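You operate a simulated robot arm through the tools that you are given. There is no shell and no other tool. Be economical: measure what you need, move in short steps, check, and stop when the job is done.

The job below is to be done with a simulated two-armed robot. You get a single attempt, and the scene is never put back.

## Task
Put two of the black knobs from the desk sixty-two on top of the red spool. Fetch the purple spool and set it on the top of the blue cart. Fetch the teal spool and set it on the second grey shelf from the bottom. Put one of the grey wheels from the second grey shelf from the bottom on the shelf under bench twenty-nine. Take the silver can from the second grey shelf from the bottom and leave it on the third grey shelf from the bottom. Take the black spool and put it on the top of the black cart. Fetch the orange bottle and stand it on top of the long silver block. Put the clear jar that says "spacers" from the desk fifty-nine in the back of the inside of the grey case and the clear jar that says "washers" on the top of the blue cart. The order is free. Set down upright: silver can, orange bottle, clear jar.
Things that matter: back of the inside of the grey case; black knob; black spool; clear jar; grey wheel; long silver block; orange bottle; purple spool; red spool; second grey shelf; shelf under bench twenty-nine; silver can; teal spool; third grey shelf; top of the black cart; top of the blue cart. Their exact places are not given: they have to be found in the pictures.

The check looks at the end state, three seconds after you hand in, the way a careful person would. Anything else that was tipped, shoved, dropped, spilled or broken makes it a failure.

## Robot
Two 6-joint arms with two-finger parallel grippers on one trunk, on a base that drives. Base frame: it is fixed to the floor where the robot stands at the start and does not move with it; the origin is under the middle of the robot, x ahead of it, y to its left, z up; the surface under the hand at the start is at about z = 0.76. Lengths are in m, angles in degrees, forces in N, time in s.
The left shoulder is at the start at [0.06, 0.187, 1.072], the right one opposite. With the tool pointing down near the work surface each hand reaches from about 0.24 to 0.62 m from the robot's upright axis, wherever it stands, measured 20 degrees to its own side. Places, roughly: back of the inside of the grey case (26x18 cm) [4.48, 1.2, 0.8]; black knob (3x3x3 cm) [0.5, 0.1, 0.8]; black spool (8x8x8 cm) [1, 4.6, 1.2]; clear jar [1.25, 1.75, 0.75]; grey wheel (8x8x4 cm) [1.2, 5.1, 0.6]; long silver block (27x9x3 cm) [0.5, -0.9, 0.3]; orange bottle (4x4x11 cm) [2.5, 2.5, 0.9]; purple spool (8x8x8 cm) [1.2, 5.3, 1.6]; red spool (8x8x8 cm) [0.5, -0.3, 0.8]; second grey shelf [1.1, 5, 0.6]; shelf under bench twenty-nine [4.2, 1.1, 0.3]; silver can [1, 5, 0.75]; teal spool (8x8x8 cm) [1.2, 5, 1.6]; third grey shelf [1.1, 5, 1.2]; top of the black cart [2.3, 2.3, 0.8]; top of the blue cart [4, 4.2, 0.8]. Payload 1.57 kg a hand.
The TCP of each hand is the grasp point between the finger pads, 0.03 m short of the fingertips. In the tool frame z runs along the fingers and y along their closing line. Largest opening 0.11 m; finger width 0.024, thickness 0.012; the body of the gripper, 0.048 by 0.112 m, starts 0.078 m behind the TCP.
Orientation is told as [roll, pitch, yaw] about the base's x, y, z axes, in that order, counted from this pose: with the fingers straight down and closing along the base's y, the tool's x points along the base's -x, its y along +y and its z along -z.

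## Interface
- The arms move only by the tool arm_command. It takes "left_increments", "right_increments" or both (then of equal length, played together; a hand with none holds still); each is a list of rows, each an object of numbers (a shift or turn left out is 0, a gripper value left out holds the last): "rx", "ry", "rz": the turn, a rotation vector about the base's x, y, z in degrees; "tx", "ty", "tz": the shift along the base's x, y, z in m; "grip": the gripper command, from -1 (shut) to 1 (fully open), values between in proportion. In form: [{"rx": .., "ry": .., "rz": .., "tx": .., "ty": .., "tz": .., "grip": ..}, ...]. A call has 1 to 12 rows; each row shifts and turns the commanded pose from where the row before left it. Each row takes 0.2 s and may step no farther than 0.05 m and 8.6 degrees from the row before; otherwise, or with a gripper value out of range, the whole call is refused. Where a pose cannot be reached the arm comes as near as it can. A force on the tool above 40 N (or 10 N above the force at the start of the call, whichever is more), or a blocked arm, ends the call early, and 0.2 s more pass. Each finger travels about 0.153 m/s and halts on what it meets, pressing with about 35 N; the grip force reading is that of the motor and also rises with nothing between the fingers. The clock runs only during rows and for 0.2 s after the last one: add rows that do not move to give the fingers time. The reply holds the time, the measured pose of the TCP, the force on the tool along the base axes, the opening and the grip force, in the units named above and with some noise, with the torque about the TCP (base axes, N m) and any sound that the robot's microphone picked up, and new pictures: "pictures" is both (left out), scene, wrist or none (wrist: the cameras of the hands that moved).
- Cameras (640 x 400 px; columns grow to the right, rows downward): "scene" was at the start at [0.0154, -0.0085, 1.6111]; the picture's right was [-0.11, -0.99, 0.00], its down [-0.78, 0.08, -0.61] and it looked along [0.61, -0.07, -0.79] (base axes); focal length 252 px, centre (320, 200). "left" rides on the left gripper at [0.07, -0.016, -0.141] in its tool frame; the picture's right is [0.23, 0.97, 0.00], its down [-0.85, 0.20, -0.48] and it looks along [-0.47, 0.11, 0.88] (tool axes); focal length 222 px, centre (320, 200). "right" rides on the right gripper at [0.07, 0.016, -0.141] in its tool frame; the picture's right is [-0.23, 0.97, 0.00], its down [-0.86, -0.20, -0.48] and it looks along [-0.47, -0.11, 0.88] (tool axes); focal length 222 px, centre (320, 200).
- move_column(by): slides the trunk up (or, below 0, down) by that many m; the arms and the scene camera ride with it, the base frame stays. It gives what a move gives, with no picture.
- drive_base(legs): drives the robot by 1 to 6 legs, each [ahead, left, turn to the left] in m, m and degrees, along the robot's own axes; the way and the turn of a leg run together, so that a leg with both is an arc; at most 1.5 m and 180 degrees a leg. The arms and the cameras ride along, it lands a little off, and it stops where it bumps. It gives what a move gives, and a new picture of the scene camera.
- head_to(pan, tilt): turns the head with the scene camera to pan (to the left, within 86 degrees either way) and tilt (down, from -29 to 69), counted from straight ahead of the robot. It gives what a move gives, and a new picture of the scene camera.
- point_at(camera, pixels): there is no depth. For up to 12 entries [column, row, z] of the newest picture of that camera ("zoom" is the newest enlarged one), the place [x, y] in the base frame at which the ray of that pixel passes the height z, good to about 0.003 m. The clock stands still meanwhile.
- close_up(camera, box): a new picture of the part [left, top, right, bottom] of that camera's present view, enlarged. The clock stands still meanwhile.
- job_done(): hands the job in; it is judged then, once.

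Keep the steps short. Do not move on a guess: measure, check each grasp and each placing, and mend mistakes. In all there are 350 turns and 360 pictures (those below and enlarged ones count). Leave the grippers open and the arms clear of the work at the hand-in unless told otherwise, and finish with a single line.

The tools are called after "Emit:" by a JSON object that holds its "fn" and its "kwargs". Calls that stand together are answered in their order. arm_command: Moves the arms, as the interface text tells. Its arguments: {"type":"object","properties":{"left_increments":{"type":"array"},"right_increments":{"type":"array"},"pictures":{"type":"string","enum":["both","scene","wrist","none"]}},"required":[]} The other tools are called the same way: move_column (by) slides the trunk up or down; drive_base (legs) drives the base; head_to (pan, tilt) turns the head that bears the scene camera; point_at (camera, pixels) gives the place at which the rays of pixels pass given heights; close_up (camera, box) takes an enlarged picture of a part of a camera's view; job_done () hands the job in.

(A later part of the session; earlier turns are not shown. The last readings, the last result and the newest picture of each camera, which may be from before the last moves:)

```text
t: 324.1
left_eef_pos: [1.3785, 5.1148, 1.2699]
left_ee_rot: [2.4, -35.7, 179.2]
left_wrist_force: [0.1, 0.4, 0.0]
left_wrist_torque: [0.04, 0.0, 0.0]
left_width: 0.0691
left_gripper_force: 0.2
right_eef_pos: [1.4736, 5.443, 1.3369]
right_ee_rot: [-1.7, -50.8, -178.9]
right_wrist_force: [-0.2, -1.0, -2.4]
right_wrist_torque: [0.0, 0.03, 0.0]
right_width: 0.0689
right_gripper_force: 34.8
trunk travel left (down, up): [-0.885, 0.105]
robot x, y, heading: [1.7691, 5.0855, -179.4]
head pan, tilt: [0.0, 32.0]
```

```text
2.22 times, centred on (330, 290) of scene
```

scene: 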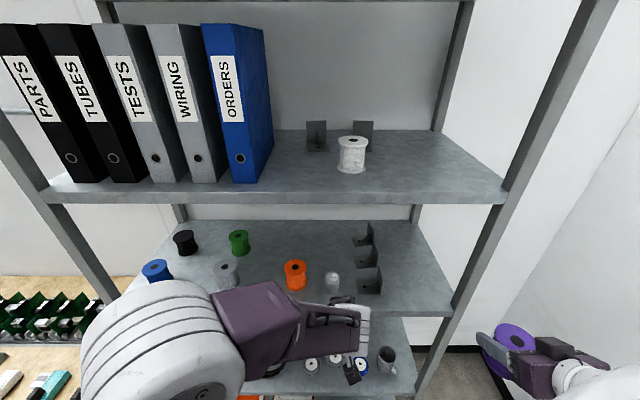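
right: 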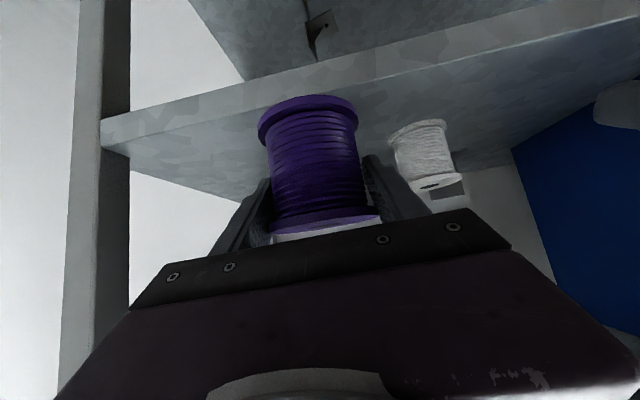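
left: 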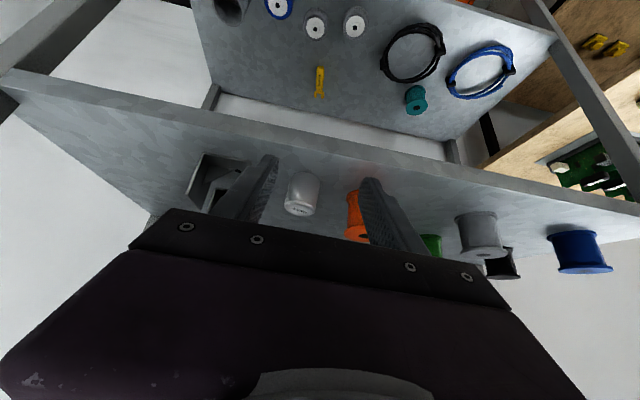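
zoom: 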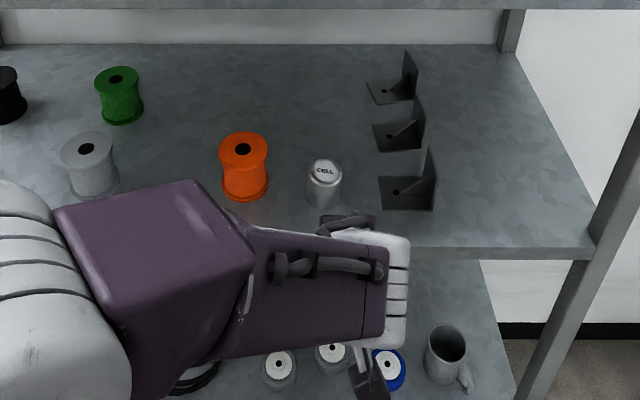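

The can stands upright on the third shelf. Next a grey wheel: back off, lower the trunk 0.4, and look.

Emit:
{"fn": "drive_base", "kwargs": {"legs": [[-0.22, 0, 0]]}}

Emit:
{"fn": "move_column", "kwargs": {"by": -0.4}}

Emit:
{"fn": "arm_command", "kwargs": {"left_increments": [{"tz": -0.03, "ty": -0.03, "grip": 0.72}, {"tz": -0.03, "ty": -0.03}, {"tz": -0.02, "ty": -0.02}, {}], "pictures": "both"}}

```text
t: 325.8
left_eef_pos: [1.5965, 5.1184, 1.2687]
left_ee_rot: [2.4, -35.6, 178.9]
left_wrist_force: [0.3, 0.8, -0.6]
left_wrist_torque: [-0.01, 0.01, 0.0]
left_width: 0.0686
left_gripper_force: 0.1
right_eef_pos: [1.6906, 5.4444, 1.3368]
right_ee_rot: [-1.7, -50.6, -179.2]
right_wrist_force: [0.3, -0.3, -3.4]
right_wrist_torque: [0.02, 0.02, 0.0]
right_width: 0.069
right_gripper_force: 34.4
trunk travel left (down, up): [-0.885, 0.105]
robot x, y, heading: [1.9855, 5.0818, -179.8]
head pan, tilt: [0.0, 32.0]
```

scene: 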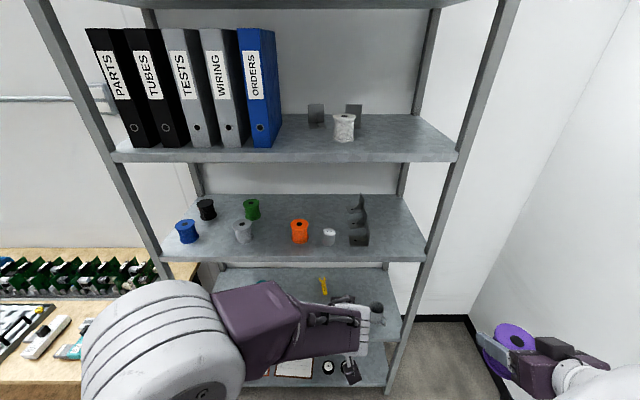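

```text
t: 329.6
left_eef_pos: [1.6005, 5.1186, 0.87]
left_ee_rot: [2.3, -35.9, 179.1]
left_wrist_force: [-0.3, -0.5, -0.3]
left_wrist_torque: [0.0, -0.04, 0.0]
left_width: 0.0688
left_gripper_force: 0.0
right_eef_pos: [1.6958, 5.4442, 0.9376]
right_ee_rot: [-1.7, -50.8, -179.2]
right_wrist_force: [0.4, -0.1, -3.1]
right_wrist_torque: [-0.02, 0.04, 0.03]
right_width: 0.0692
right_gripper_force: 35.5
trunk travel left (down, up): [-0.485, 0.505]
robot x, y, heading: [1.9869, 5.0836, -180.0]
head pan, tilt: [0.0, 32.0]
```

```text
t: 330.6
left_eef_pos: [1.5991, 5.0367, 0.7893]
left_ee_rot: [2.4, -35.8, 178.9]
left_wrist_force: [0.6, 0.2, 0.4]
left_wrist_torque: [-0.04, 0.04, 0.01]
left_width: 0.0945
left_gripper_force: 0.0
right_eef_pos: [1.6958, 5.4445, 0.9372]
right_ee_rot: [-1.7, -50.8, -179.1]
right_wrist_force: [-0.5, -0.8, -2.1]
right_wrist_torque: [0.0, 0.02, -0.02]
right_width: 0.069
right_gripper_force: 34.9
trunk travel left (down, up): [-0.485, 0.505]
robot x, y, heading: [1.9925, 5.0852, -179.8]
head pan, tilt: [0.0, 32.0]
```

scene: 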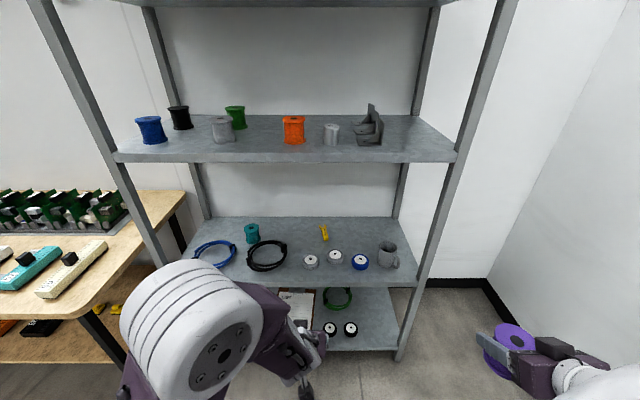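
left: 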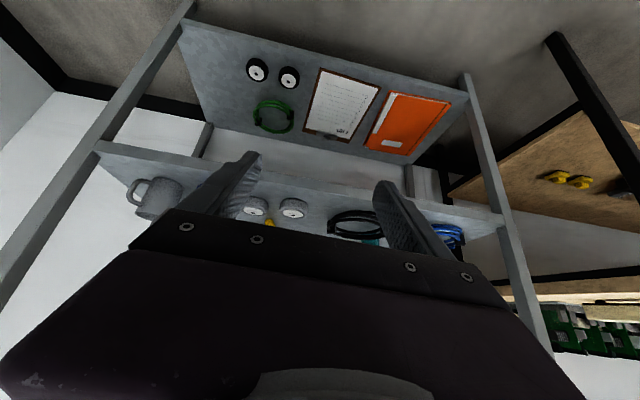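

Emit:
{"fn": "arm_command", "kwargs": {"left_increments": [{"ry": -8}, {"ry": -8}, {}], "pictures": "none"}}

Emit:
{"fn": "drive_base", "kwargs": {"legs": [[0.27, 0, 0]]}}

Emit:
{"fn": "arm_command", "kwargs": {"left_increments": [{"tx": -0.04}, {"tx": -0.03}, {}], "pictures": "wrist"}}

```text
t: 331.4
left_eef_pos: [1.5985, 5.0347, 0.7898]
left_ee_rot: [3.0, -23.0, 179.2]
left_wrist_force: [-0.3, 0.5, -0.4]
left_wrist_torque: [-0.01, -0.01, -0.03]
left_width: 0.0944
left_gripper_force: 0.1
left hand out of reach, approached as far as the arm can: row 2
right_eef_pos: [1.6949, 5.4438, 0.9368]
right_ee_rot: [-1.7, -50.8, -179.1]
right_wrist_force: [-0.7, 0.4, -3.3]
right_wrist_torque: [0.01, 0.04, 0.0]
right_width: 0.069
right_gripper_force: 35.0
trunk travel left (down, up): [-0.485, 0.505]
robot x, y, heading: [1.9879, 5.0837, -180.0]
head pan, tilt: [0.0, 32.0]
```

```text
t: 333.3
left_eef_pos: [1.328, 5.0365, 0.7891]
left_ee_rot: [3.0, -23.1, 179.0]
left_wrist_force: [0.1, -0.6, 0.0]
left_wrist_torque: [0.02, -0.03, 0.01]
left_width: 0.0943
left_gripper_force: 0.1
right_eef_pos: [1.4258, 5.4465, 0.9369]
right_ee_rot: [-1.7, -50.8, -179.4]
right_wrist_force: [-0.3, -0.8, -2.4]
right_wrist_torque: [0.01, 0.02, 0.03]
right_width: 0.0692
right_gripper_force: 35.4
trunk travel left (down, up): [-0.485, 0.505]
robot x, y, heading: [1.7166, 5.0828, 180.0]
head pan, tilt: [0.0, 32.0]
```

scene: 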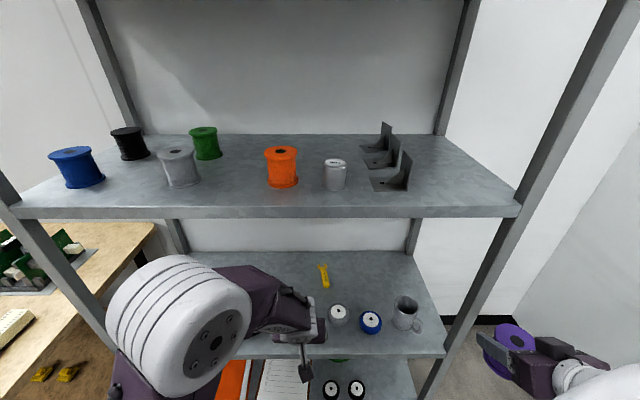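

```text
t: 334.1
left_eef_pos: [1.258, 5.0372, 0.7892]
left_ee_rot: [3.1, -23.0, 178.8]
left_wrist_force: [0.3, 0.2, -0.5]
left_wrist_torque: [-0.02, -0.03, 0.0]
left_width: 0.0944
left_gripper_force: 0.0
right_eef_pos: [1.426, 5.4461, 0.9379]
right_ee_rot: [-1.6, -50.9, -179.3]
right_wrist_force: [0.9, 0.1, -2.9]
right_wrist_torque: [0.03, 0.0, -0.02]
right_width: 0.0692
right_gripper_force: 35.1
trunk travel left (down, up): [-0.485, 0.505]
robot x, y, heading: [1.7177, 5.0869, 179.9]
head pan, tilt: [0.0, 32.0]
```

left: 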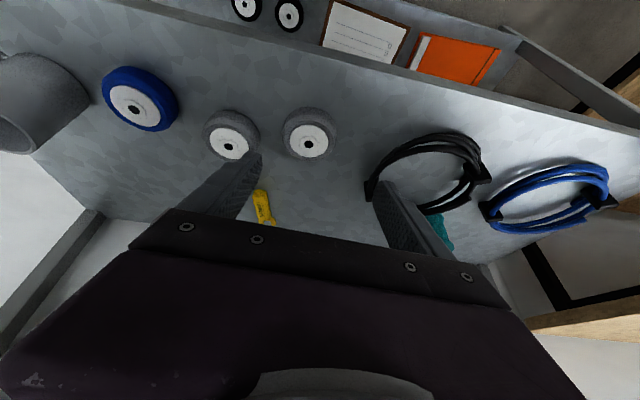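

Emit:
{"fn": "point_at", "kwargs": {"camera": "left", "pixels": [[306, 142, 0.66], [306, 142, 0.65], [229, 146, 0.66], [282, 130, 0.64], [337, 133, 0.64], [260, 145, 0.64]]}}

Emit:
{"fn": "close_up", "kwargs": {"camera": "left", "box": [190, 80, 390, 205]}}

```text
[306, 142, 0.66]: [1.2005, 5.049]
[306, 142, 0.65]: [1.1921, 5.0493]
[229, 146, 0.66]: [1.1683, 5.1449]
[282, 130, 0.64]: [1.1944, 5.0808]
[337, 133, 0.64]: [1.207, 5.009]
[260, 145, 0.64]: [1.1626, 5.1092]
```

```text
3.20 times, centred on (290, 142) of left
```

zoom: 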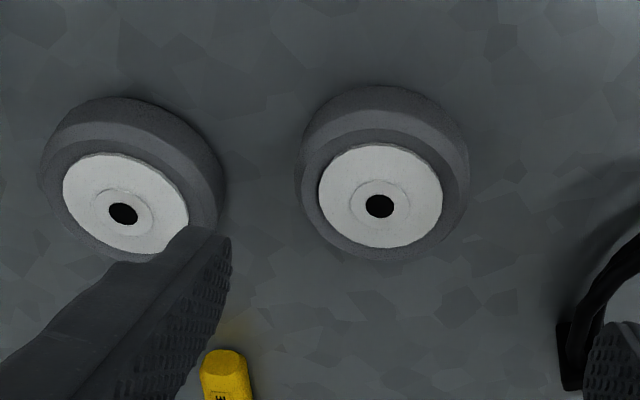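

Grey wheel 1's hub is at (1.199,5.046), with a 3.4 cm gap to the second wheel. I go above it and descend in stages.

Emit:
{"fn": "arm_command", "kwargs": {"left_increments": [{"tx": -0.03, "ty": 0.009, "grip": 0.64}, {"tx": -0.028}, {"tz": -0.03}, {"tz": -0.03}, {"tz": -0.02}, {}], "pictures": "wrist"}}

```text
t: 335.5
left_eef_pos: [1.1978, 5.0443, 0.7078]
left_ee_rot: [2.9, -23.1, 178.9]
left_wrist_force: [-0.1, -1.3, 0.1]
left_wrist_torque: [0.0, 0.01, 0.01]
left_width: 0.09
left_gripper_force: 0.1
right_eef_pos: [1.4258, 5.4462, 0.9379]
right_ee_rot: [-1.7, -50.8, -179.4]
right_wrist_force: [0.1, 0.1, -3.5]
right_wrist_torque: [0.01, 0.0, -0.01]
right_width: 0.069
right_gripper_force: 34.7
trunk travel left (down, up): [-0.485, 0.505]
robot x, y, heading: [1.7171, 5.0842, 179.8]
head pan, tilt: [0.0, 32.0]
```

left: 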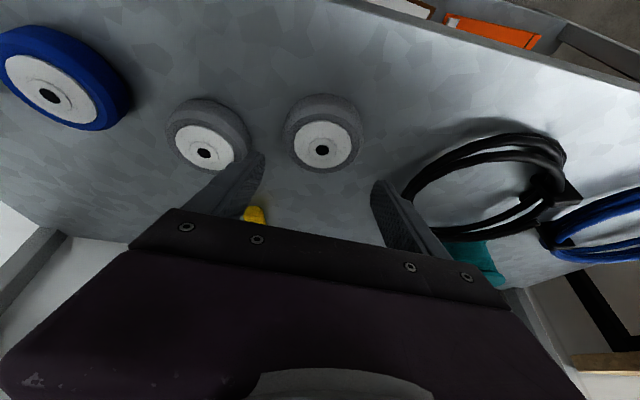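

Emit:
{"fn": "point_at", "kwargs": {"camera": "left", "pixels": [[322, 147, 0.66], [322, 147, 0.65], [207, 148, 0.66]]}}

```text
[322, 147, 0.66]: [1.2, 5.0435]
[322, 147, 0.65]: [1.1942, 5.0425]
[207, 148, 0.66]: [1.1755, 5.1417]
```

Emit:
{"fn": "arm_command", "kwargs": {"left_increments": [{"tz": -0.02}, {"tz": -0.012}, {}], "pictures": "wrist"}}

```text
t: 336.3
left_eef_pos: [1.1991, 5.0446, 0.6752]
left_ee_rot: [2.9, -23.0, 178.9]
left_wrist_force: [-0.3, -0.4, 0.3]
left_wrist_torque: [-0.01, 0.02, -0.01]
left_width: 0.0903
left_gripper_force: 0.0
right_eef_pos: [1.4258, 5.4458, 0.9365]
right_ee_rot: [-1.6, -50.8, -179.5]
right_wrist_force: [-0.2, 0.0, -3.4]
right_wrist_torque: [-0.01, 0.05, -0.01]
right_width: 0.0689
right_gripper_force: 35.1
trunk travel left (down, up): [-0.485, 0.505]
robot x, y, heading: [1.7185, 5.0838, 179.9]
head pan, tilt: [0.0, 32.0]
```

left: 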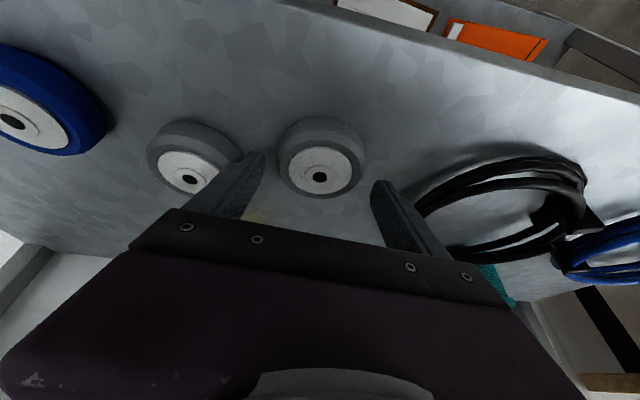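

Emit:
{"fn": "arm_command", "kwargs": {"left_increments": [{"tz": -0.01}, {"tz": -0.008}, {}, {"grip": -1}, {}, {}], "pictures": "wrist"}}

```text
t: 337.7
left_eef_pos: [1.1988, 5.0448, 0.66]
left_ee_rot: [2.8, -23.1, 178.9]
left_wrist_force: [-0.1, 1.2, 0.3]
left_wrist_torque: [0.12, 0.01, -0.06]
left_width: 0.0735
left_gripper_force: 35.2
right_eef_pos: [1.4253, 5.4473, 0.9369]
right_ee_rot: [-1.6, -50.8, -179.4]
right_wrist_force: [-0.6, 0.3, -3.2]
right_wrist_torque: [-0.03, 0.05, -0.01]
right_width: 0.0692
right_gripper_force: 35.0
trunk travel left (down, up): [-0.485, 0.505]
robot x, y, heading: [1.7165, 5.0827, 179.7]
head pan, tilt: [0.0, 32.0]
```

left: 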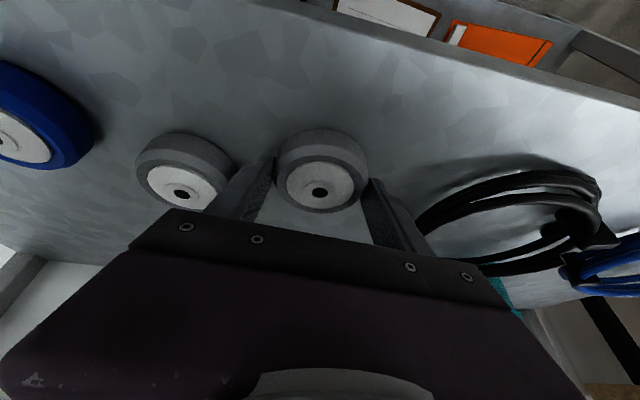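

Emit:
{"fn": "arm_command", "kwargs": {"left_increments": [{"tz": 0.02}, {"tz": 0.03}, {"tz": 0.04}, {"tx": 0.03, "tz": 0.02}, {"tx": 0.04}, {"tx": 0.04}, {}], "pictures": "wrist"}}

```text
t: 339.3
left_eef_pos: [1.308, 5.0441, 0.7715]
left_ee_rot: [3.0, -23.0, 178.9]
left_wrist_force: [-0.5, -0.6, -2.1]
left_wrist_torque: [-0.01, -0.01, 0.02]
left_width: 0.0738
left_gripper_force: 35.1
right_eef_pos: [1.4247, 5.4469, 0.9369]
right_ee_rot: [-1.7, -50.8, -179.4]
right_wrist_force: [-0.3, -0.1, -2.5]
right_wrist_torque: [0.0, 0.06, 0.03]
right_width: 0.0693
right_gripper_force: 35.3
trunk travel left (down, up): [-0.485, 0.505]
robot x, y, heading: [1.7129, 5.0875, 179.6]
head pan, tilt: [0.0, 32.0]
```

left: 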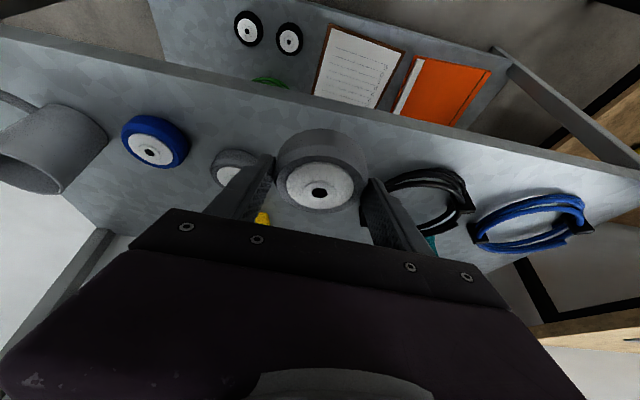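

The wheel is held. I raise the trunk, back off, turn to heading 90 and strafe along to the blue cart, stopping at about x=3.9.

Emit:
{"fn": "drive_base", "kwargs": {"legs": [[-0.6, 0, 0]]}}

Emit:
{"fn": "move_column", "kwargs": {"by": 0.22}}

Emit:
{"fn": "drive_base", "kwargs": {"legs": [[0, 0, -90], [-1.0, -0.1, 0], [-0.85, -0.1, 0], [0, -1.35, 0]]}}

Emit:
{"fn": "head_to", "kwargs": {"pan": -25, "tilt": 42}}

```text
t: 342.7
left_eef_pos: [1.9018, 5.043, 0.7719]
left_ee_rot: [2.8, -23.0, 178.6]
left_wrist_force: [1.0, 0.2, -0.8]
left_wrist_torque: [0.02, 0.02, -0.01]
left_width: 0.073
left_gripper_force: 35.3
right_eef_pos: [2.0213, 5.4448, 0.9366]
right_ee_rot: [-1.7, -50.8, -179.6]
right_wrist_force: [0.5, -0.2, -2.4]
right_wrist_torque: [-0.01, 0.04, -0.01]
right_width: 0.0692
right_gripper_force: 34.5
trunk travel left (down, up): [-0.485, 0.505]
robot x, y, heading: [2.3136, 5.0804, 179.3]
head pan, tilt: [0.0, 32.0]
```

scene: 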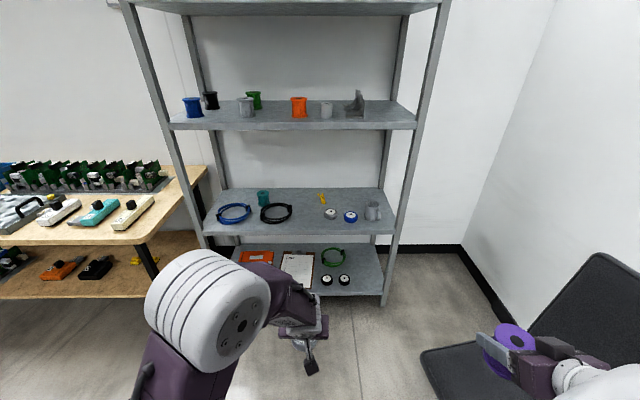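

```text
t: 345.0
left_eef_pos: [1.9009, 5.0416, 0.9914]
left_ee_rot: [3.0, -23.1, 178.6]
left_wrist_force: [-0.1, -0.2, -0.8]
left_wrist_torque: [0.02, -0.03, -0.01]
left_width: 0.0731
left_gripper_force: 35.1
right_eef_pos: [2.0228, 5.4444, 1.1579]
right_ee_rot: [-1.7, -50.8, -179.6]
right_wrist_force: [-0.5, 1.2, -3.7]
right_wrist_torque: [-0.01, 0.03, 0.0]
right_width: 0.0692
right_gripper_force: 35.1
trunk travel left (down, up): [-0.705, 0.285]
robot x, y, heading: [2.3101, 5.0814, 179.5]
head pan, tilt: [0.0, 32.0]
```

```text
t: 364.6
left_eef_pos: [3.8458, 3.6599, 0.9914]
left_ee_rot: [2.9, -23.0, 89.2]
left_wrist_force: [0.2, 0.7, -1.1]
left_wrist_torque: [-0.03, 0.0, 0.01]
left_width: 0.073
left_gripper_force: 34.8
right_eef_pos: [4.2481, 3.5457, 1.1571]
right_ee_rot: [-1.7, -50.9, 91.0]
right_wrist_force: [-0.5, -0.1, -4.0]
right_wrist_torque: [0.04, 0.04, 0.02]
right_width: 0.0693
right_gripper_force: 35.1
trunk travel left (down, up): [-0.705, 0.285]
robot x, y, heading: [3.8899, 3.2507, 90.0]
head pan, tilt: [0.0, 32.0]
```

scene: 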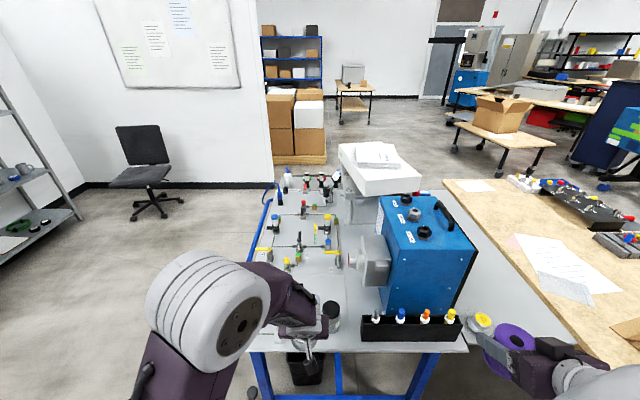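

```text
t: 365.4
left_eef_pos: [3.8441, 3.6594, 0.9916]
left_ee_rot: [2.8, -23.1, 89.2]
left_wrist_force: [-0.4, -0.1, -2.1]
left_wrist_torque: [-0.01, 0.02, -0.01]
left_width: 0.0727
left_gripper_force: 35.3
right_eef_pos: [4.2493, 3.5465, 1.1576]
right_ee_rot: [-1.7, -50.8, 91.1]
right_wrist_force: [-0.1, 0.1, -2.7]
right_wrist_torque: [0.04, -0.02, 0.01]
right_width: 0.069
right_gripper_force: 34.9
trunk travel left (down, up): [-0.705, 0.285]
robot x, y, heading: [3.889, 3.2479, 90.4]
head pan, tilt: [-25.0, 42.0]
```

scene: 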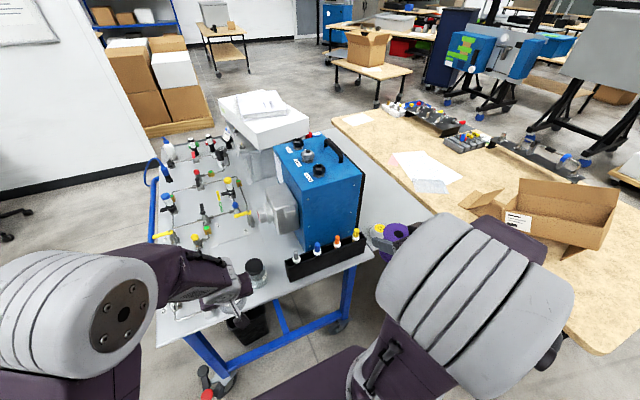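

Emit:
{"fn": "point_at", "kwargs": {"camera": "scene", "pixels": [[374, 252, 0.8], [360, 232, 0.8], [372, 195, 0.8], [420, 207, 0.8], [445, 215, 0.76], [380, 235, 0.8]]}}

Emit:
{"fn": "close_up", "kwargs": {"camera": "scene", "box": [260, 140, 460, 290]}}

```text
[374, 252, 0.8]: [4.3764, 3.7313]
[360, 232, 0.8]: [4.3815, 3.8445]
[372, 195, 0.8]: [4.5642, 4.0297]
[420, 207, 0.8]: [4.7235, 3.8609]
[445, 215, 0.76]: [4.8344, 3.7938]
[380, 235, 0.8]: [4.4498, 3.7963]
```

```text
2.67 times, centred on (360, 215) of scene
```

zoom: 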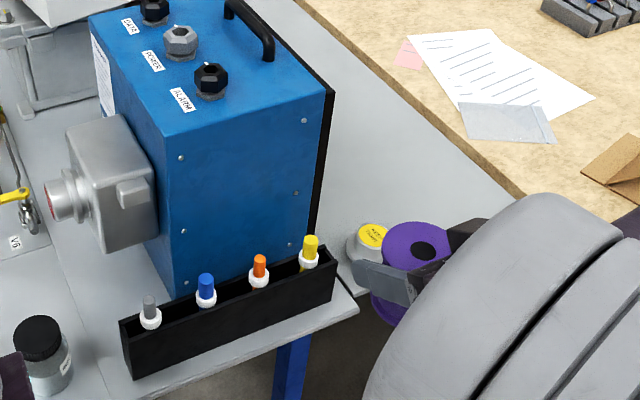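

Emit:
{"fn": "point_at", "kwargs": {"camera": "scene", "pixels": [[207, 393, 0.1], [205, 370, 0.1], [157, 333, 0.8]]}}

Emit:
{"fn": "arm_command", "kwargs": {"left_increments": [{"tz": 0.04, "ty": -0.02}, {"tz": 0.04, "ty": -0.02}, {"tz": 0.04, "ty": -0.02}, {"ty": -0.02}, {}], "right_increments": [{"rz": -6}, {"rz": -6}, {}, {}, {}], "pictures": "none"}}

Emit:
{"fn": "drive_base", "kwargs": {"legs": [[0, 0.26, 0]]}}

```text
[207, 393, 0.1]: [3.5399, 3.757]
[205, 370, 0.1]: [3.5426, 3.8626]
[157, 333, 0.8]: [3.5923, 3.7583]
```

```text
t: 366.6
left_eef_pos: [3.846, 3.5805, 1.112]
left_ee_rot: [2.9, -22.9, 89.3]
left_wrist_force: [0.2, 0.5, -1.3]
left_wrist_torque: [-0.01, -0.04, -0.01]
left_width: 0.0726
left_gripper_force: 35.2
right_eef_pos: [4.2698, 3.5531, 1.1732]
right_ee_rot: [-1.5, -50.6, 79.0]
right_wrist_force: [-0.8, 0.4, -3.2]
right_wrist_torque: [0.05, 0.0, 0.02]
right_width: 0.0691
right_gripper_force: 34.8
right hand out of reach, approached as far as the arm can: row 1, 2
trunk travel left (down, up): [-0.705, 0.285]
robot x, y, heading: [3.8891, 3.2534, 90.1]
head pan, tilt: [-25.0, 42.0]
```

```text
t: 368.5
left_eef_pos: [3.5856, 3.579, 1.1116]
left_ee_rot: [3.0, -23.0, 89.4]
left_wrist_force: [0.4, 0.4, -2.3]
left_wrist_torque: [-0.01, 0.03, -0.01]
left_width: 0.0728
left_gripper_force: 35.2
right_eef_pos: [4.0088, 3.5528, 1.1722]
right_ee_rot: [-1.4, -50.6, 79.0]
right_wrist_force: [0.2, -0.3, -3.2]
right_wrist_torque: [0.06, 0.02, 0.01]
right_width: 0.0694
right_gripper_force: 34.8
trunk travel left (down, up): [-0.705, 0.285]
robot x, y, heading: [3.6223, 3.2492, 90.5]
head pan, tilt: [-25.0, 42.0]
```

scene: 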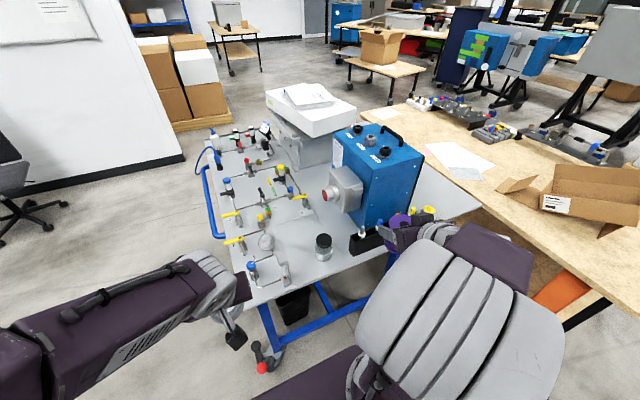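

Emit:
{"fn": "point_at", "kwargs": {"camera": "scene", "pixels": [[325, 258, 0.8], [308, 222, 0.8], [300, 228, 0.8], [290, 210, 0.8], [320, 210, 0.8], [287, 275, 0.8], [305, 195, 0.8], [335, 200, 0.8]]}}

Emit:
{"fn": "close_up", "kwargs": {"camera": "scene", "box": [220, 150, 420, 290]}}

```text
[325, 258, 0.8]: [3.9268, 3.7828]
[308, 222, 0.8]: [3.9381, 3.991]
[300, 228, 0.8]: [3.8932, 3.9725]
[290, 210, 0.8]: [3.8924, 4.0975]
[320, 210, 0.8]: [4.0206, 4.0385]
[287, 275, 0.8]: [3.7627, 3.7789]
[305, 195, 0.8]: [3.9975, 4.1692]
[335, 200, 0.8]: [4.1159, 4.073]
```

```text
2.86 times, centred on (320, 220) of scene
```

zoom: 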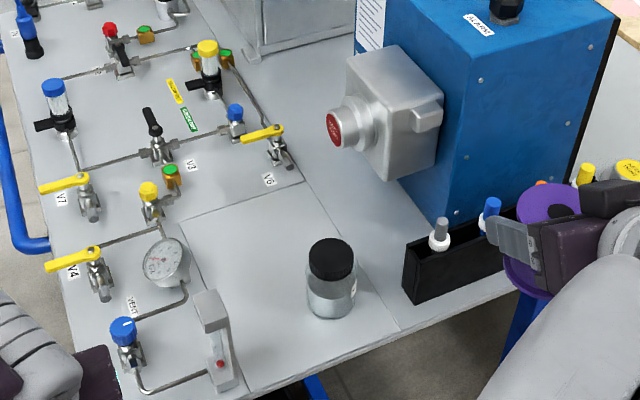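

The free rectangle is clear. Target for the purple spool is (3.86,3.925). I move the right hand over it at height.

Emit:
{"fn": "arm_command", "kwargs": {"right_increments": [{"tx": -0.03, "ty": 0.03}, {"tx": -0.03, "ty": 0.035}, {"tx": -0.03, "ty": 0.035}, {"tx": -0.03, "ty": 0.035}, {"tx": -0.029, "ty": 0.035}, {"ty": 0.045}, {"ty": 0.045}, {"ty": 0.045}, {"ty": 0.045}, {"ty": 0.022}, {}], "pictures": "both"}}

```text
t: 370.9
left_eef_pos: [3.5848, 3.5781, 1.1124]
left_ee_rot: [2.9, -22.9, 89.4]
left_wrist_force: [-1.0, 0.6, -1.3]
left_wrist_torque: [0.05, 0.01, -0.02]
left_width: 0.073
left_gripper_force: 34.8
right_eef_pos: [3.9162, 3.9042, 1.1608]
right_ee_rot: [-1.6, -50.7, 79.2]
right_wrist_force: [0.1, 0.1, -3.5]
right_wrist_torque: [0.0, 0.04, -0.04]
right_width: 0.069
right_gripper_force: 35.2
right hand out of reach, approached as far as the arm can: row 1, 4, 5, 6, 7
trunk travel left (down, up): [-0.705, 0.285]
robot x, y, heading: [3.6261, 3.249, 90.3]
head pan, tilt: [-25.0, 42.0]
```

scene: 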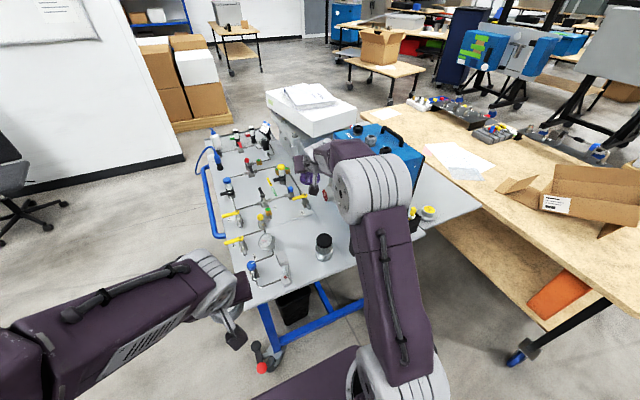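
right: 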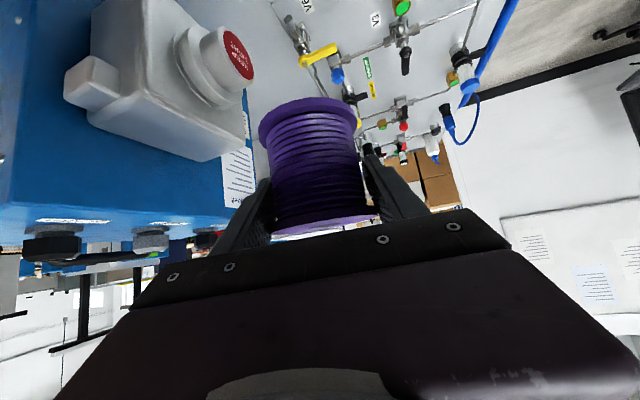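

Emit:
{"fn": "arm_command", "kwargs": {"right_increments": [{"tx": -0.028, "tz": -0.02}, {"tx": -0.028, "tz": -0.02}, {"ty": 0.015, "tz": -0.03}, {}], "pictures": "none"}}

```text
t: 371.9
left_eef_pos: [3.5836, 3.58, 1.1127]
left_ee_rot: [2.9, -23.0, 89.3]
left_wrist_force: [-0.2, -0.7, -1.6]
left_wrist_torque: [0.0, -0.04, 0.0]
left_width: 0.0729
left_gripper_force: 34.5
right_eef_pos: [3.8607, 3.9217, 1.0878]
right_ee_rot: [-1.6, -50.7, 79.1]
right_wrist_force: [-0.2, 0.3, -2.4]
right_wrist_torque: [0.05, 0.0, -0.01]
right_width: 0.0691
right_gripper_force: 35.0
trunk travel left (down, up): [-0.705, 0.285]
robot x, y, heading: [3.6291, 3.2475, 90.1]
head pan, tilt: [-25.0, 42.0]
```

Now it is over (3.861,3.922). I descend to about 0.90 and look.

Emit:
{"fn": "arm_command", "kwargs": {"right_increments": [{"tz": -0.045}, {"tz": -0.045}, {"tz": -0.045}, {"tz": -0.045}, {}], "pictures": "both"}}

Emit:
{"fn": "close_up", "kwargs": {"camera": "scene", "box": [240, 150, 440, 290]}}

```text
t: 373.1
left_eef_pos: [3.5835, 3.5795, 1.1119]
left_ee_rot: [2.8, -22.9, 89.5]
left_wrist_force: [0.2, 0.3, -1.5]
left_wrist_torque: [0.01, -0.01, 0.0]
left_width: 0.0729
left_gripper_force: 34.9
right_eef_pos: [3.8595, 3.9197, 0.9104]
right_ee_rot: [-1.4, -50.7, 79.2]
right_wrist_force: [0.1, 0.3, -3.0]
right_wrist_torque: [0.02, -0.01, -0.01]
right_width: 0.069
right_gripper_force: 34.8
trunk travel left (down, up): [-0.705, 0.285]
robot x, y, heading: [3.63, 3.251, 90.0]
head pan, tilt: [-25.0, 42.0]
```

scene: 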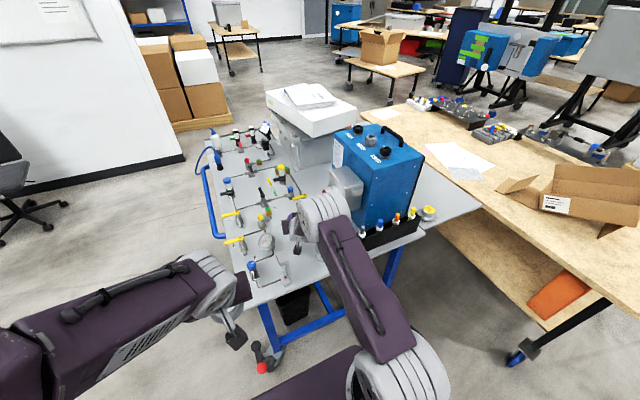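
right: 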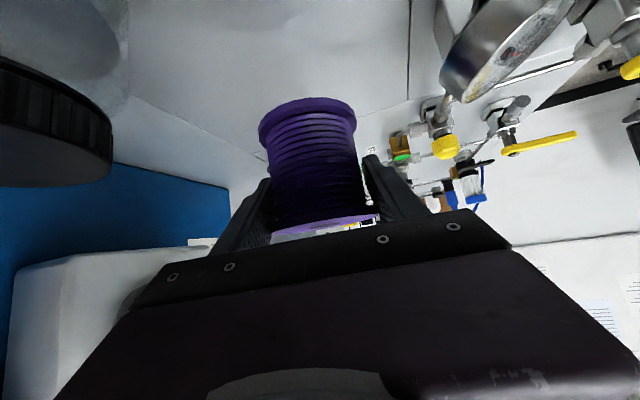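

```text
2.86 times, centred on (340, 220) of scene
```

zoom: 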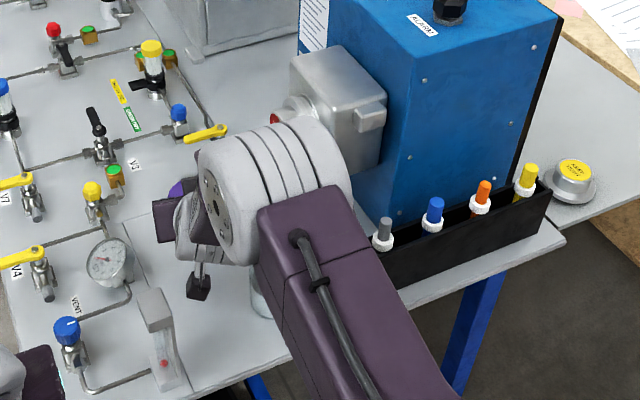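

The jar's lid is close to my wrist. I rise via the trunk by 0.1 so that the forearm slopes more, and yaw the hand further so the wrist trails away from the jar.

Emit:
{"fn": "move_column", "kwargs": {"by": 0.1}}

Emit:
{"fn": "arm_command", "kwargs": {"right_increments": [{"rz": -8}, {"rz": -8}, {}], "pictures": "scene"}}

Emit:
{"fn": "close_up", "kwargs": {"camera": "scene", "box": [240, 150, 440, 290]}}

```text
t: 374.4
left_eef_pos: [3.5844, 3.5796, 1.2117]
left_ee_rot: [3.0, -22.9, 89.4]
left_wrist_force: [0.0, 0.1, -0.5]
left_wrist_torque: [0.05, -0.02, 0.02]
left_width: 0.0728
left_gripper_force: 34.7
right_eef_pos: [3.8598, 3.9199, 1.0091]
right_ee_rot: [-1.5, -50.6, 79.2]
right_wrist_force: [0.2, -0.4, -3.0]
right_wrist_torque: [0.01, -0.01, 0.01]
right_width: 0.0693
right_gripper_force: 34.9
trunk travel left (down, up): [-0.805, 0.185]
robot x, y, heading: [3.6274, 3.2488, 90.1]
head pan, tilt: [-25.0, 42.0]
```

```text
t: 375.2
left_eef_pos: [3.5843, 3.5803, 1.212]
left_ee_rot: [3.0, -23.1, 89.5]
left_wrist_force: [-0.8, -0.6, -2.4]
left_wrist_torque: [-0.03, -0.04, 0.0]
left_width: 0.0727
left_gripper_force: 35.0
right_eef_pos: [3.8602, 3.9191, 1.0103]
right_ee_rot: [-1.5, -50.7, 63.1]
right_wrist_force: [0.6, -0.2, -2.2]
right_wrist_torque: [-0.02, -0.01, -0.01]
right_width: 0.0693
right_gripper_force: 34.9
trunk travel left (down, up): [-0.805, 0.185]
robot x, y, heading: [3.6279, 3.2488, 90.3]
head pan, tilt: [-25.0, 42.0]
```

scene: 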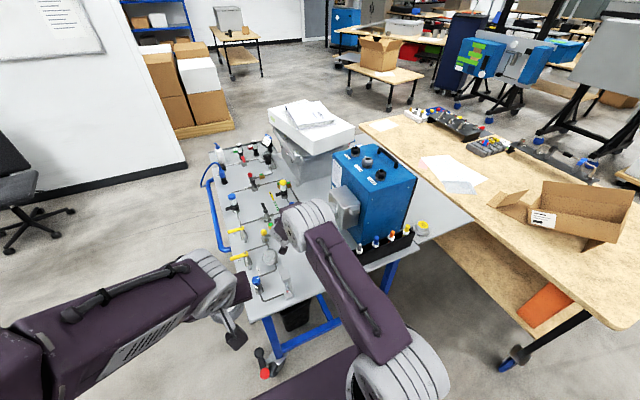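

```text
2.86 times, centred on (340, 220) of scene
```

zoom: 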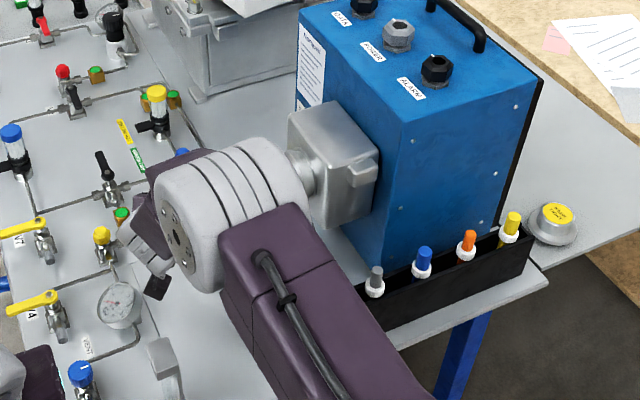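

The camera would come near the flow indicator at this yaw, so I turn back 9° to about 72°, midway between indicator and jar, then descend in steps.

Emit:
{"fn": "arm_command", "kwargs": {"right_increments": [{"rz": 5}, {"rz": 4}, {"tz": -0.04}, {"tz": -0.04}, {"tz": -0.025}, {}], "pictures": "wrist"}}

Emit:
{"fn": "close_up", "kwargs": {"camera": "scene", "box": [230, 170, 390, 300]}}

```text
t: 376.6
left_eef_pos: [3.5848, 3.5788, 1.2117]
left_ee_rot: [2.9, -23.0, 89.4]
left_wrist_force: [0.0, 0.9, -1.9]
left_wrist_torque: [0.0, -0.01, -0.02]
left_width: 0.0729
left_gripper_force: 34.7
right_eef_pos: [3.8606, 3.9205, 0.9036]
right_ee_rot: [-1.6, -50.8, 72.1]
right_wrist_force: [-0.4, -0.1, -3.8]
right_wrist_torque: [0.05, -0.01, -0.03]
right_width: 0.0691
right_gripper_force: 35.0
trunk travel left (down, up): [-0.805, 0.185]
robot x, y, heading: [3.6268, 3.2506, 90.4]
head pan, tilt: [-25.0, 42.0]
```

right: 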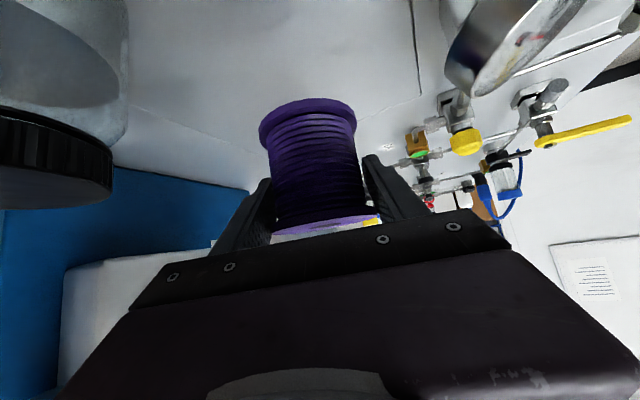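

```text
3.08 times, centred on (310, 235) of scene
```

zoom: 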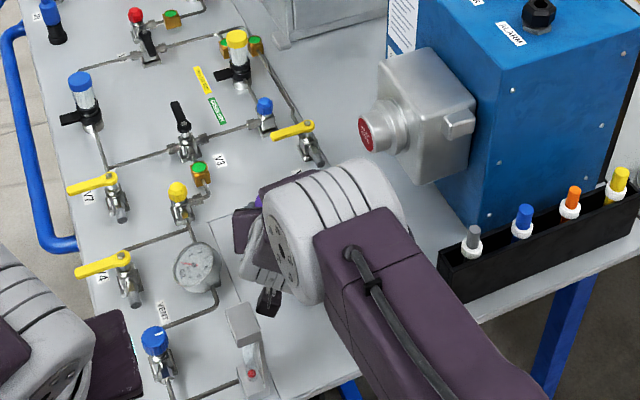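

Emit:
{"fn": "arm_command", "kwargs": {"right_increments": [{"tz": -0.015}, {"tz": -0.015}, {"tz": -0.01}, {}], "pictures": "wrist"}}

Emit:
{"fn": "close_up", "kwargs": {"camera": "scene", "box": [230, 170, 390, 300]}}

```text
t: 377.6
left_eef_pos: [3.5843, 3.58, 1.2108]
left_ee_rot: [3.0, -23.0, 89.4]
left_wrist_force: [0.3, 0.2, -1.6]
left_wrist_torque: [-0.01, -0.01, 0.0]
left_width: 0.0732
left_gripper_force: 34.8
right_eef_pos: [3.8593, 3.9172, 0.8637]
right_ee_rot: [-1.6, -50.6, 72.3]
right_wrist_force: [-0.4, -0.1, -3.5]
right_wrist_torque: [-0.01, -0.01, -0.04]
right_width: 0.069
right_gripper_force: 34.7
trunk travel left (down, up): [-0.805, 0.185]
robot x, y, heading: [3.6253, 3.247, 90.4]
head pan, tilt: [-25.0, 42.0]
```

right: 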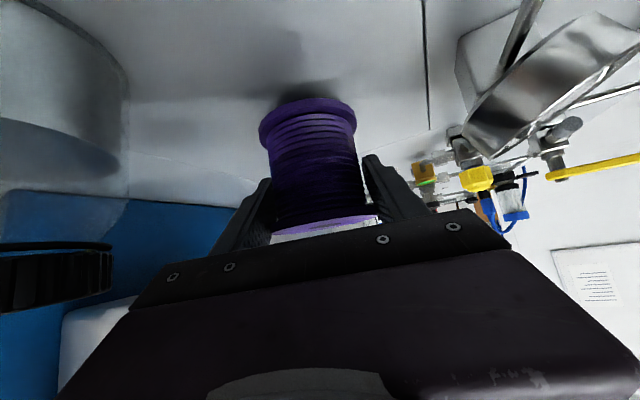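

```text
3.08 times, centred on (310, 235) of scene
```

zoom: 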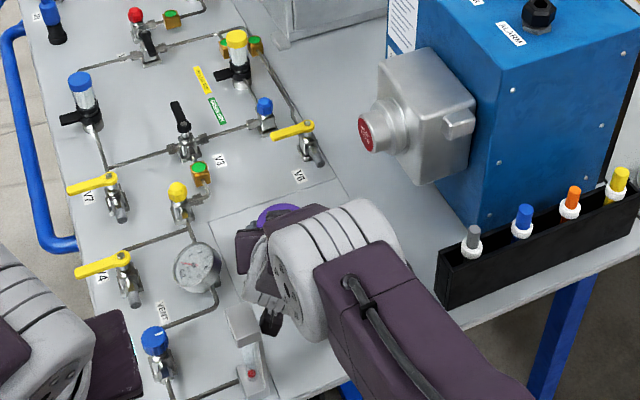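

Emit:
{"fn": "arm_command", "kwargs": {"right_increments": [{"tz": -0.008}, {"tz": -0.005}, {"tz": -0.003}, {}], "pictures": "none"}}

```text
t: 378.6
left_eef_pos: [3.5846, 3.5783, 1.2126]
left_ee_rot: [3.0, -23.1, 89.4]
left_wrist_force: [0.1, -0.1, -1.6]
left_wrist_torque: [-0.03, -0.01, 0.04]
left_width: 0.0727
left_gripper_force: 35.3
right_eef_pos: [3.8589, 3.9199, 0.851]
right_ee_rot: [-1.5, -50.9, 72.1]
right_wrist_force: [1.4, 1.0, 7.9]
right_wrist_torque: [0.01, 0.35, -0.07]
right_width: 0.0692
right_gripper_force: 35.1
trunk travel left (down, up): [-0.805, 0.185]
robot x, y, heading: [3.628, 3.2514, 90.7]
head pan, tilt: [-25.0, 42.0]
```

Contact. I open and retract along the tool axis, upward.

Emit:
{"fn": "arm_command", "kwargs": {"right_increments": [{"tz": 0.001}, {"grip": 0.4}, {"grip": 0.64}, {}, {"tx": -0.004, "ty": -0.013, "tz": 0.013}, {"tx": -0.005, "ty": -0.018, "tz": 0.025}, {"tx": -0.005, "ty": -0.018, "tz": 0.03}, {"tx": -0.005, "ty": -0.018, "tz": 0.035}, {"tz": 0.045}, {"tz": 0.045}, {"tz": 0.045}, {}], "pictures": "scene"}}

Emit:
{"fn": "close_up", "kwargs": {"camera": "scene", "box": [230, 150, 390, 300]}}

```text
t: 381.2
left_eef_pos: [3.5863, 3.5798, 1.2112]
left_ee_rot: [3.0, -23.0, 89.3]
left_wrist_force: [0.6, -0.2, -1.7]
left_wrist_torque: [-0.01, -0.05, 0.02]
left_width: 0.0727
left_gripper_force: 34.6
right_eef_pos: [3.8423, 3.8523, 1.0866]
right_ee_rot: [-1.6, -50.5, 72.1]
right_wrist_force: [-0.5, 0.6, -0.6]
right_wrist_torque: [0.0, -0.04, 0.01]
right_width: 0.0903
right_gripper_force: 0.1
trunk travel left (down, up): [-0.805, 0.185]
robot x, y, heading: [3.6281, 3.2489, 90.4]
head pan, tilt: [-25.0, 42.0]
```

scene: 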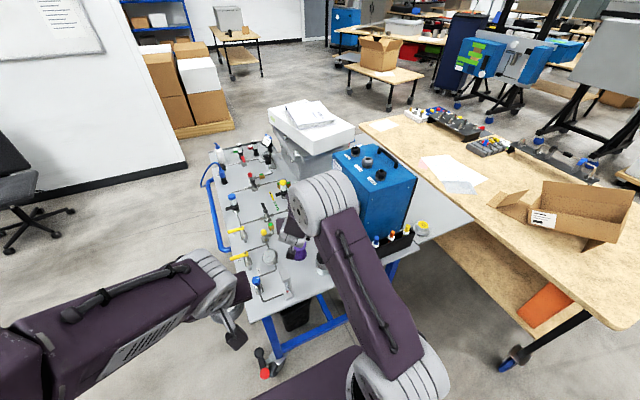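

```text
2.67 times, centred on (310, 225) of scene
```

zoom: 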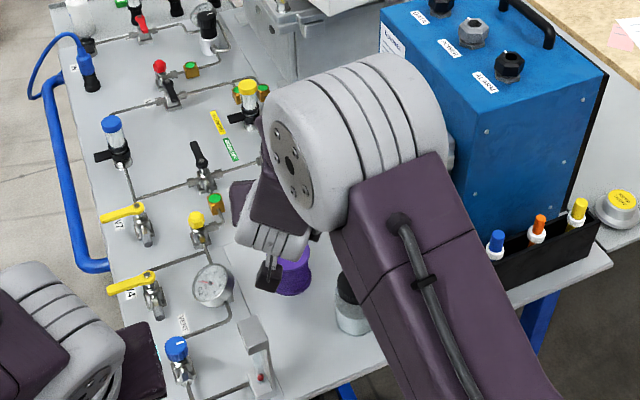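

Purple and washers both stand well. I tuck the right hand in, then go round behind bench 29 for the wheel.

Emit:
{"fn": "arm_command", "kwargs": {"right_increments": [{"ty": -0.04, "tz": 0.02}, {"ty": -0.045, "tz": 0.02}, {"ty": -0.045, "tz": 0.02}, {"ty": -0.045}, {"ty": -0.045}, {"ty": -0.045, "tx": 0.01}, {"ty": -0.03, "tx": 0.02}, {}], "pictures": "none"}}

Emit:
{"fn": "drive_base", "kwargs": {"legs": [[-0.45, 0, 0], [0, -1.4, 0], [0, -0.55, 0], [0, 0, 89.5], [0, 1.3, 0]]}}

Emit:
{"fn": "head_to", "kwargs": {"pan": 0, "tilt": 40}}

```text
t: 383.0
left_eef_pos: [3.5841, 3.5791, 1.2121]
left_ee_rot: [2.9, -23.0, 89.4]
left_wrist_force: [-0.1, 0.1, -0.9]
left_wrist_torque: [-0.02, 0.05, 0.02]
left_width: 0.0727
left_gripper_force: 34.4
right_eef_pos: [3.8441, 3.7006, 1.1709]
right_ee_rot: [-1.6, -50.6, 72.2]
right_wrist_force: [0.2, -0.1, 0.2]
right_wrist_torque: [-0.03, -0.01, -0.01]
right_width: 0.0902
right_gripper_force: 0.0
right hand out of reach, approached as far as the arm can: row 4, 5, 6, 7
trunk travel left (down, up): [-0.805, 0.185]
robot x, y, heading: [3.627, 3.2477, 90.3]
head pan, tilt: [-25.0, 42.0]
```

```text
t: 404.9
left_eef_pos: [5.2541, 1.5058, 1.2122]
left_ee_rot: [2.9, -23.0, 179.7]
left_wrist_force: [-0.3, 0.2, -0.6]
left_wrist_torque: [-0.02, -0.03, -0.01]
left_width: 0.0726
left_gripper_force: 34.8
right_eef_pos: [5.1295, 1.7637, 1.1699]
right_ee_rot: [-1.6, -50.7, 162.5]
right_wrist_force: [0.2, -0.7, -0.8]
right_wrist_torque: [0.04, 0.01, -0.01]
right_width: 0.0903
right_gripper_force: 0.0
trunk travel left (down, up): [-0.805, 0.185]
robot x, y, heading: [5.58, 1.5467, -179.4]
head pan, tilt: [-25.0, 42.0]
```

scene: 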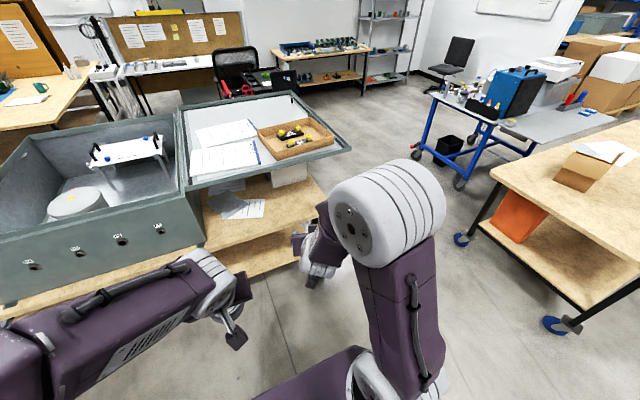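

```text
t: 405.8
left_eef_pos: [5.2537, 1.5057, 1.212]
left_ee_rot: [2.8, -23.0, 179.8]
left_wrist_force: [-1.1, 0.2, -0.8]
left_wrist_torque: [-0.04, -0.01, 0.01]
left_width: 0.0728
left_gripper_force: 35.1
right_eef_pos: [5.1309, 1.7619, 1.1699]
right_ee_rot: [-1.7, -50.6, 162.5]
right_wrist_force: [-0.1, -0.1, -0.1]
right_wrist_torque: [-0.03, -0.03, -0.01]
right_width: 0.0902
right_gripper_force: 0.1
trunk travel left (down, up): [-0.805, 0.185]
robot x, y, heading: [5.5842, 1.5503, -179.5]
head pan, tilt: [0.0, 40.0]
```

scene: 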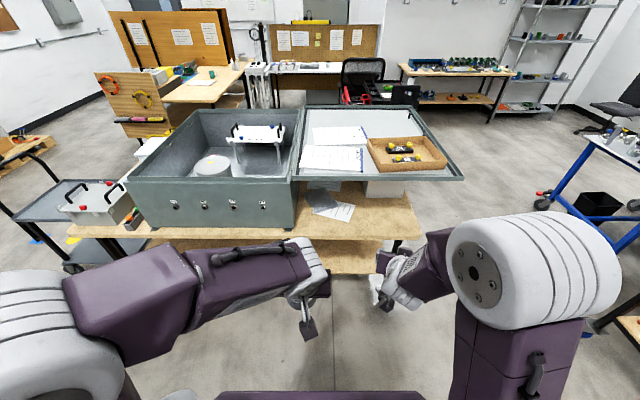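

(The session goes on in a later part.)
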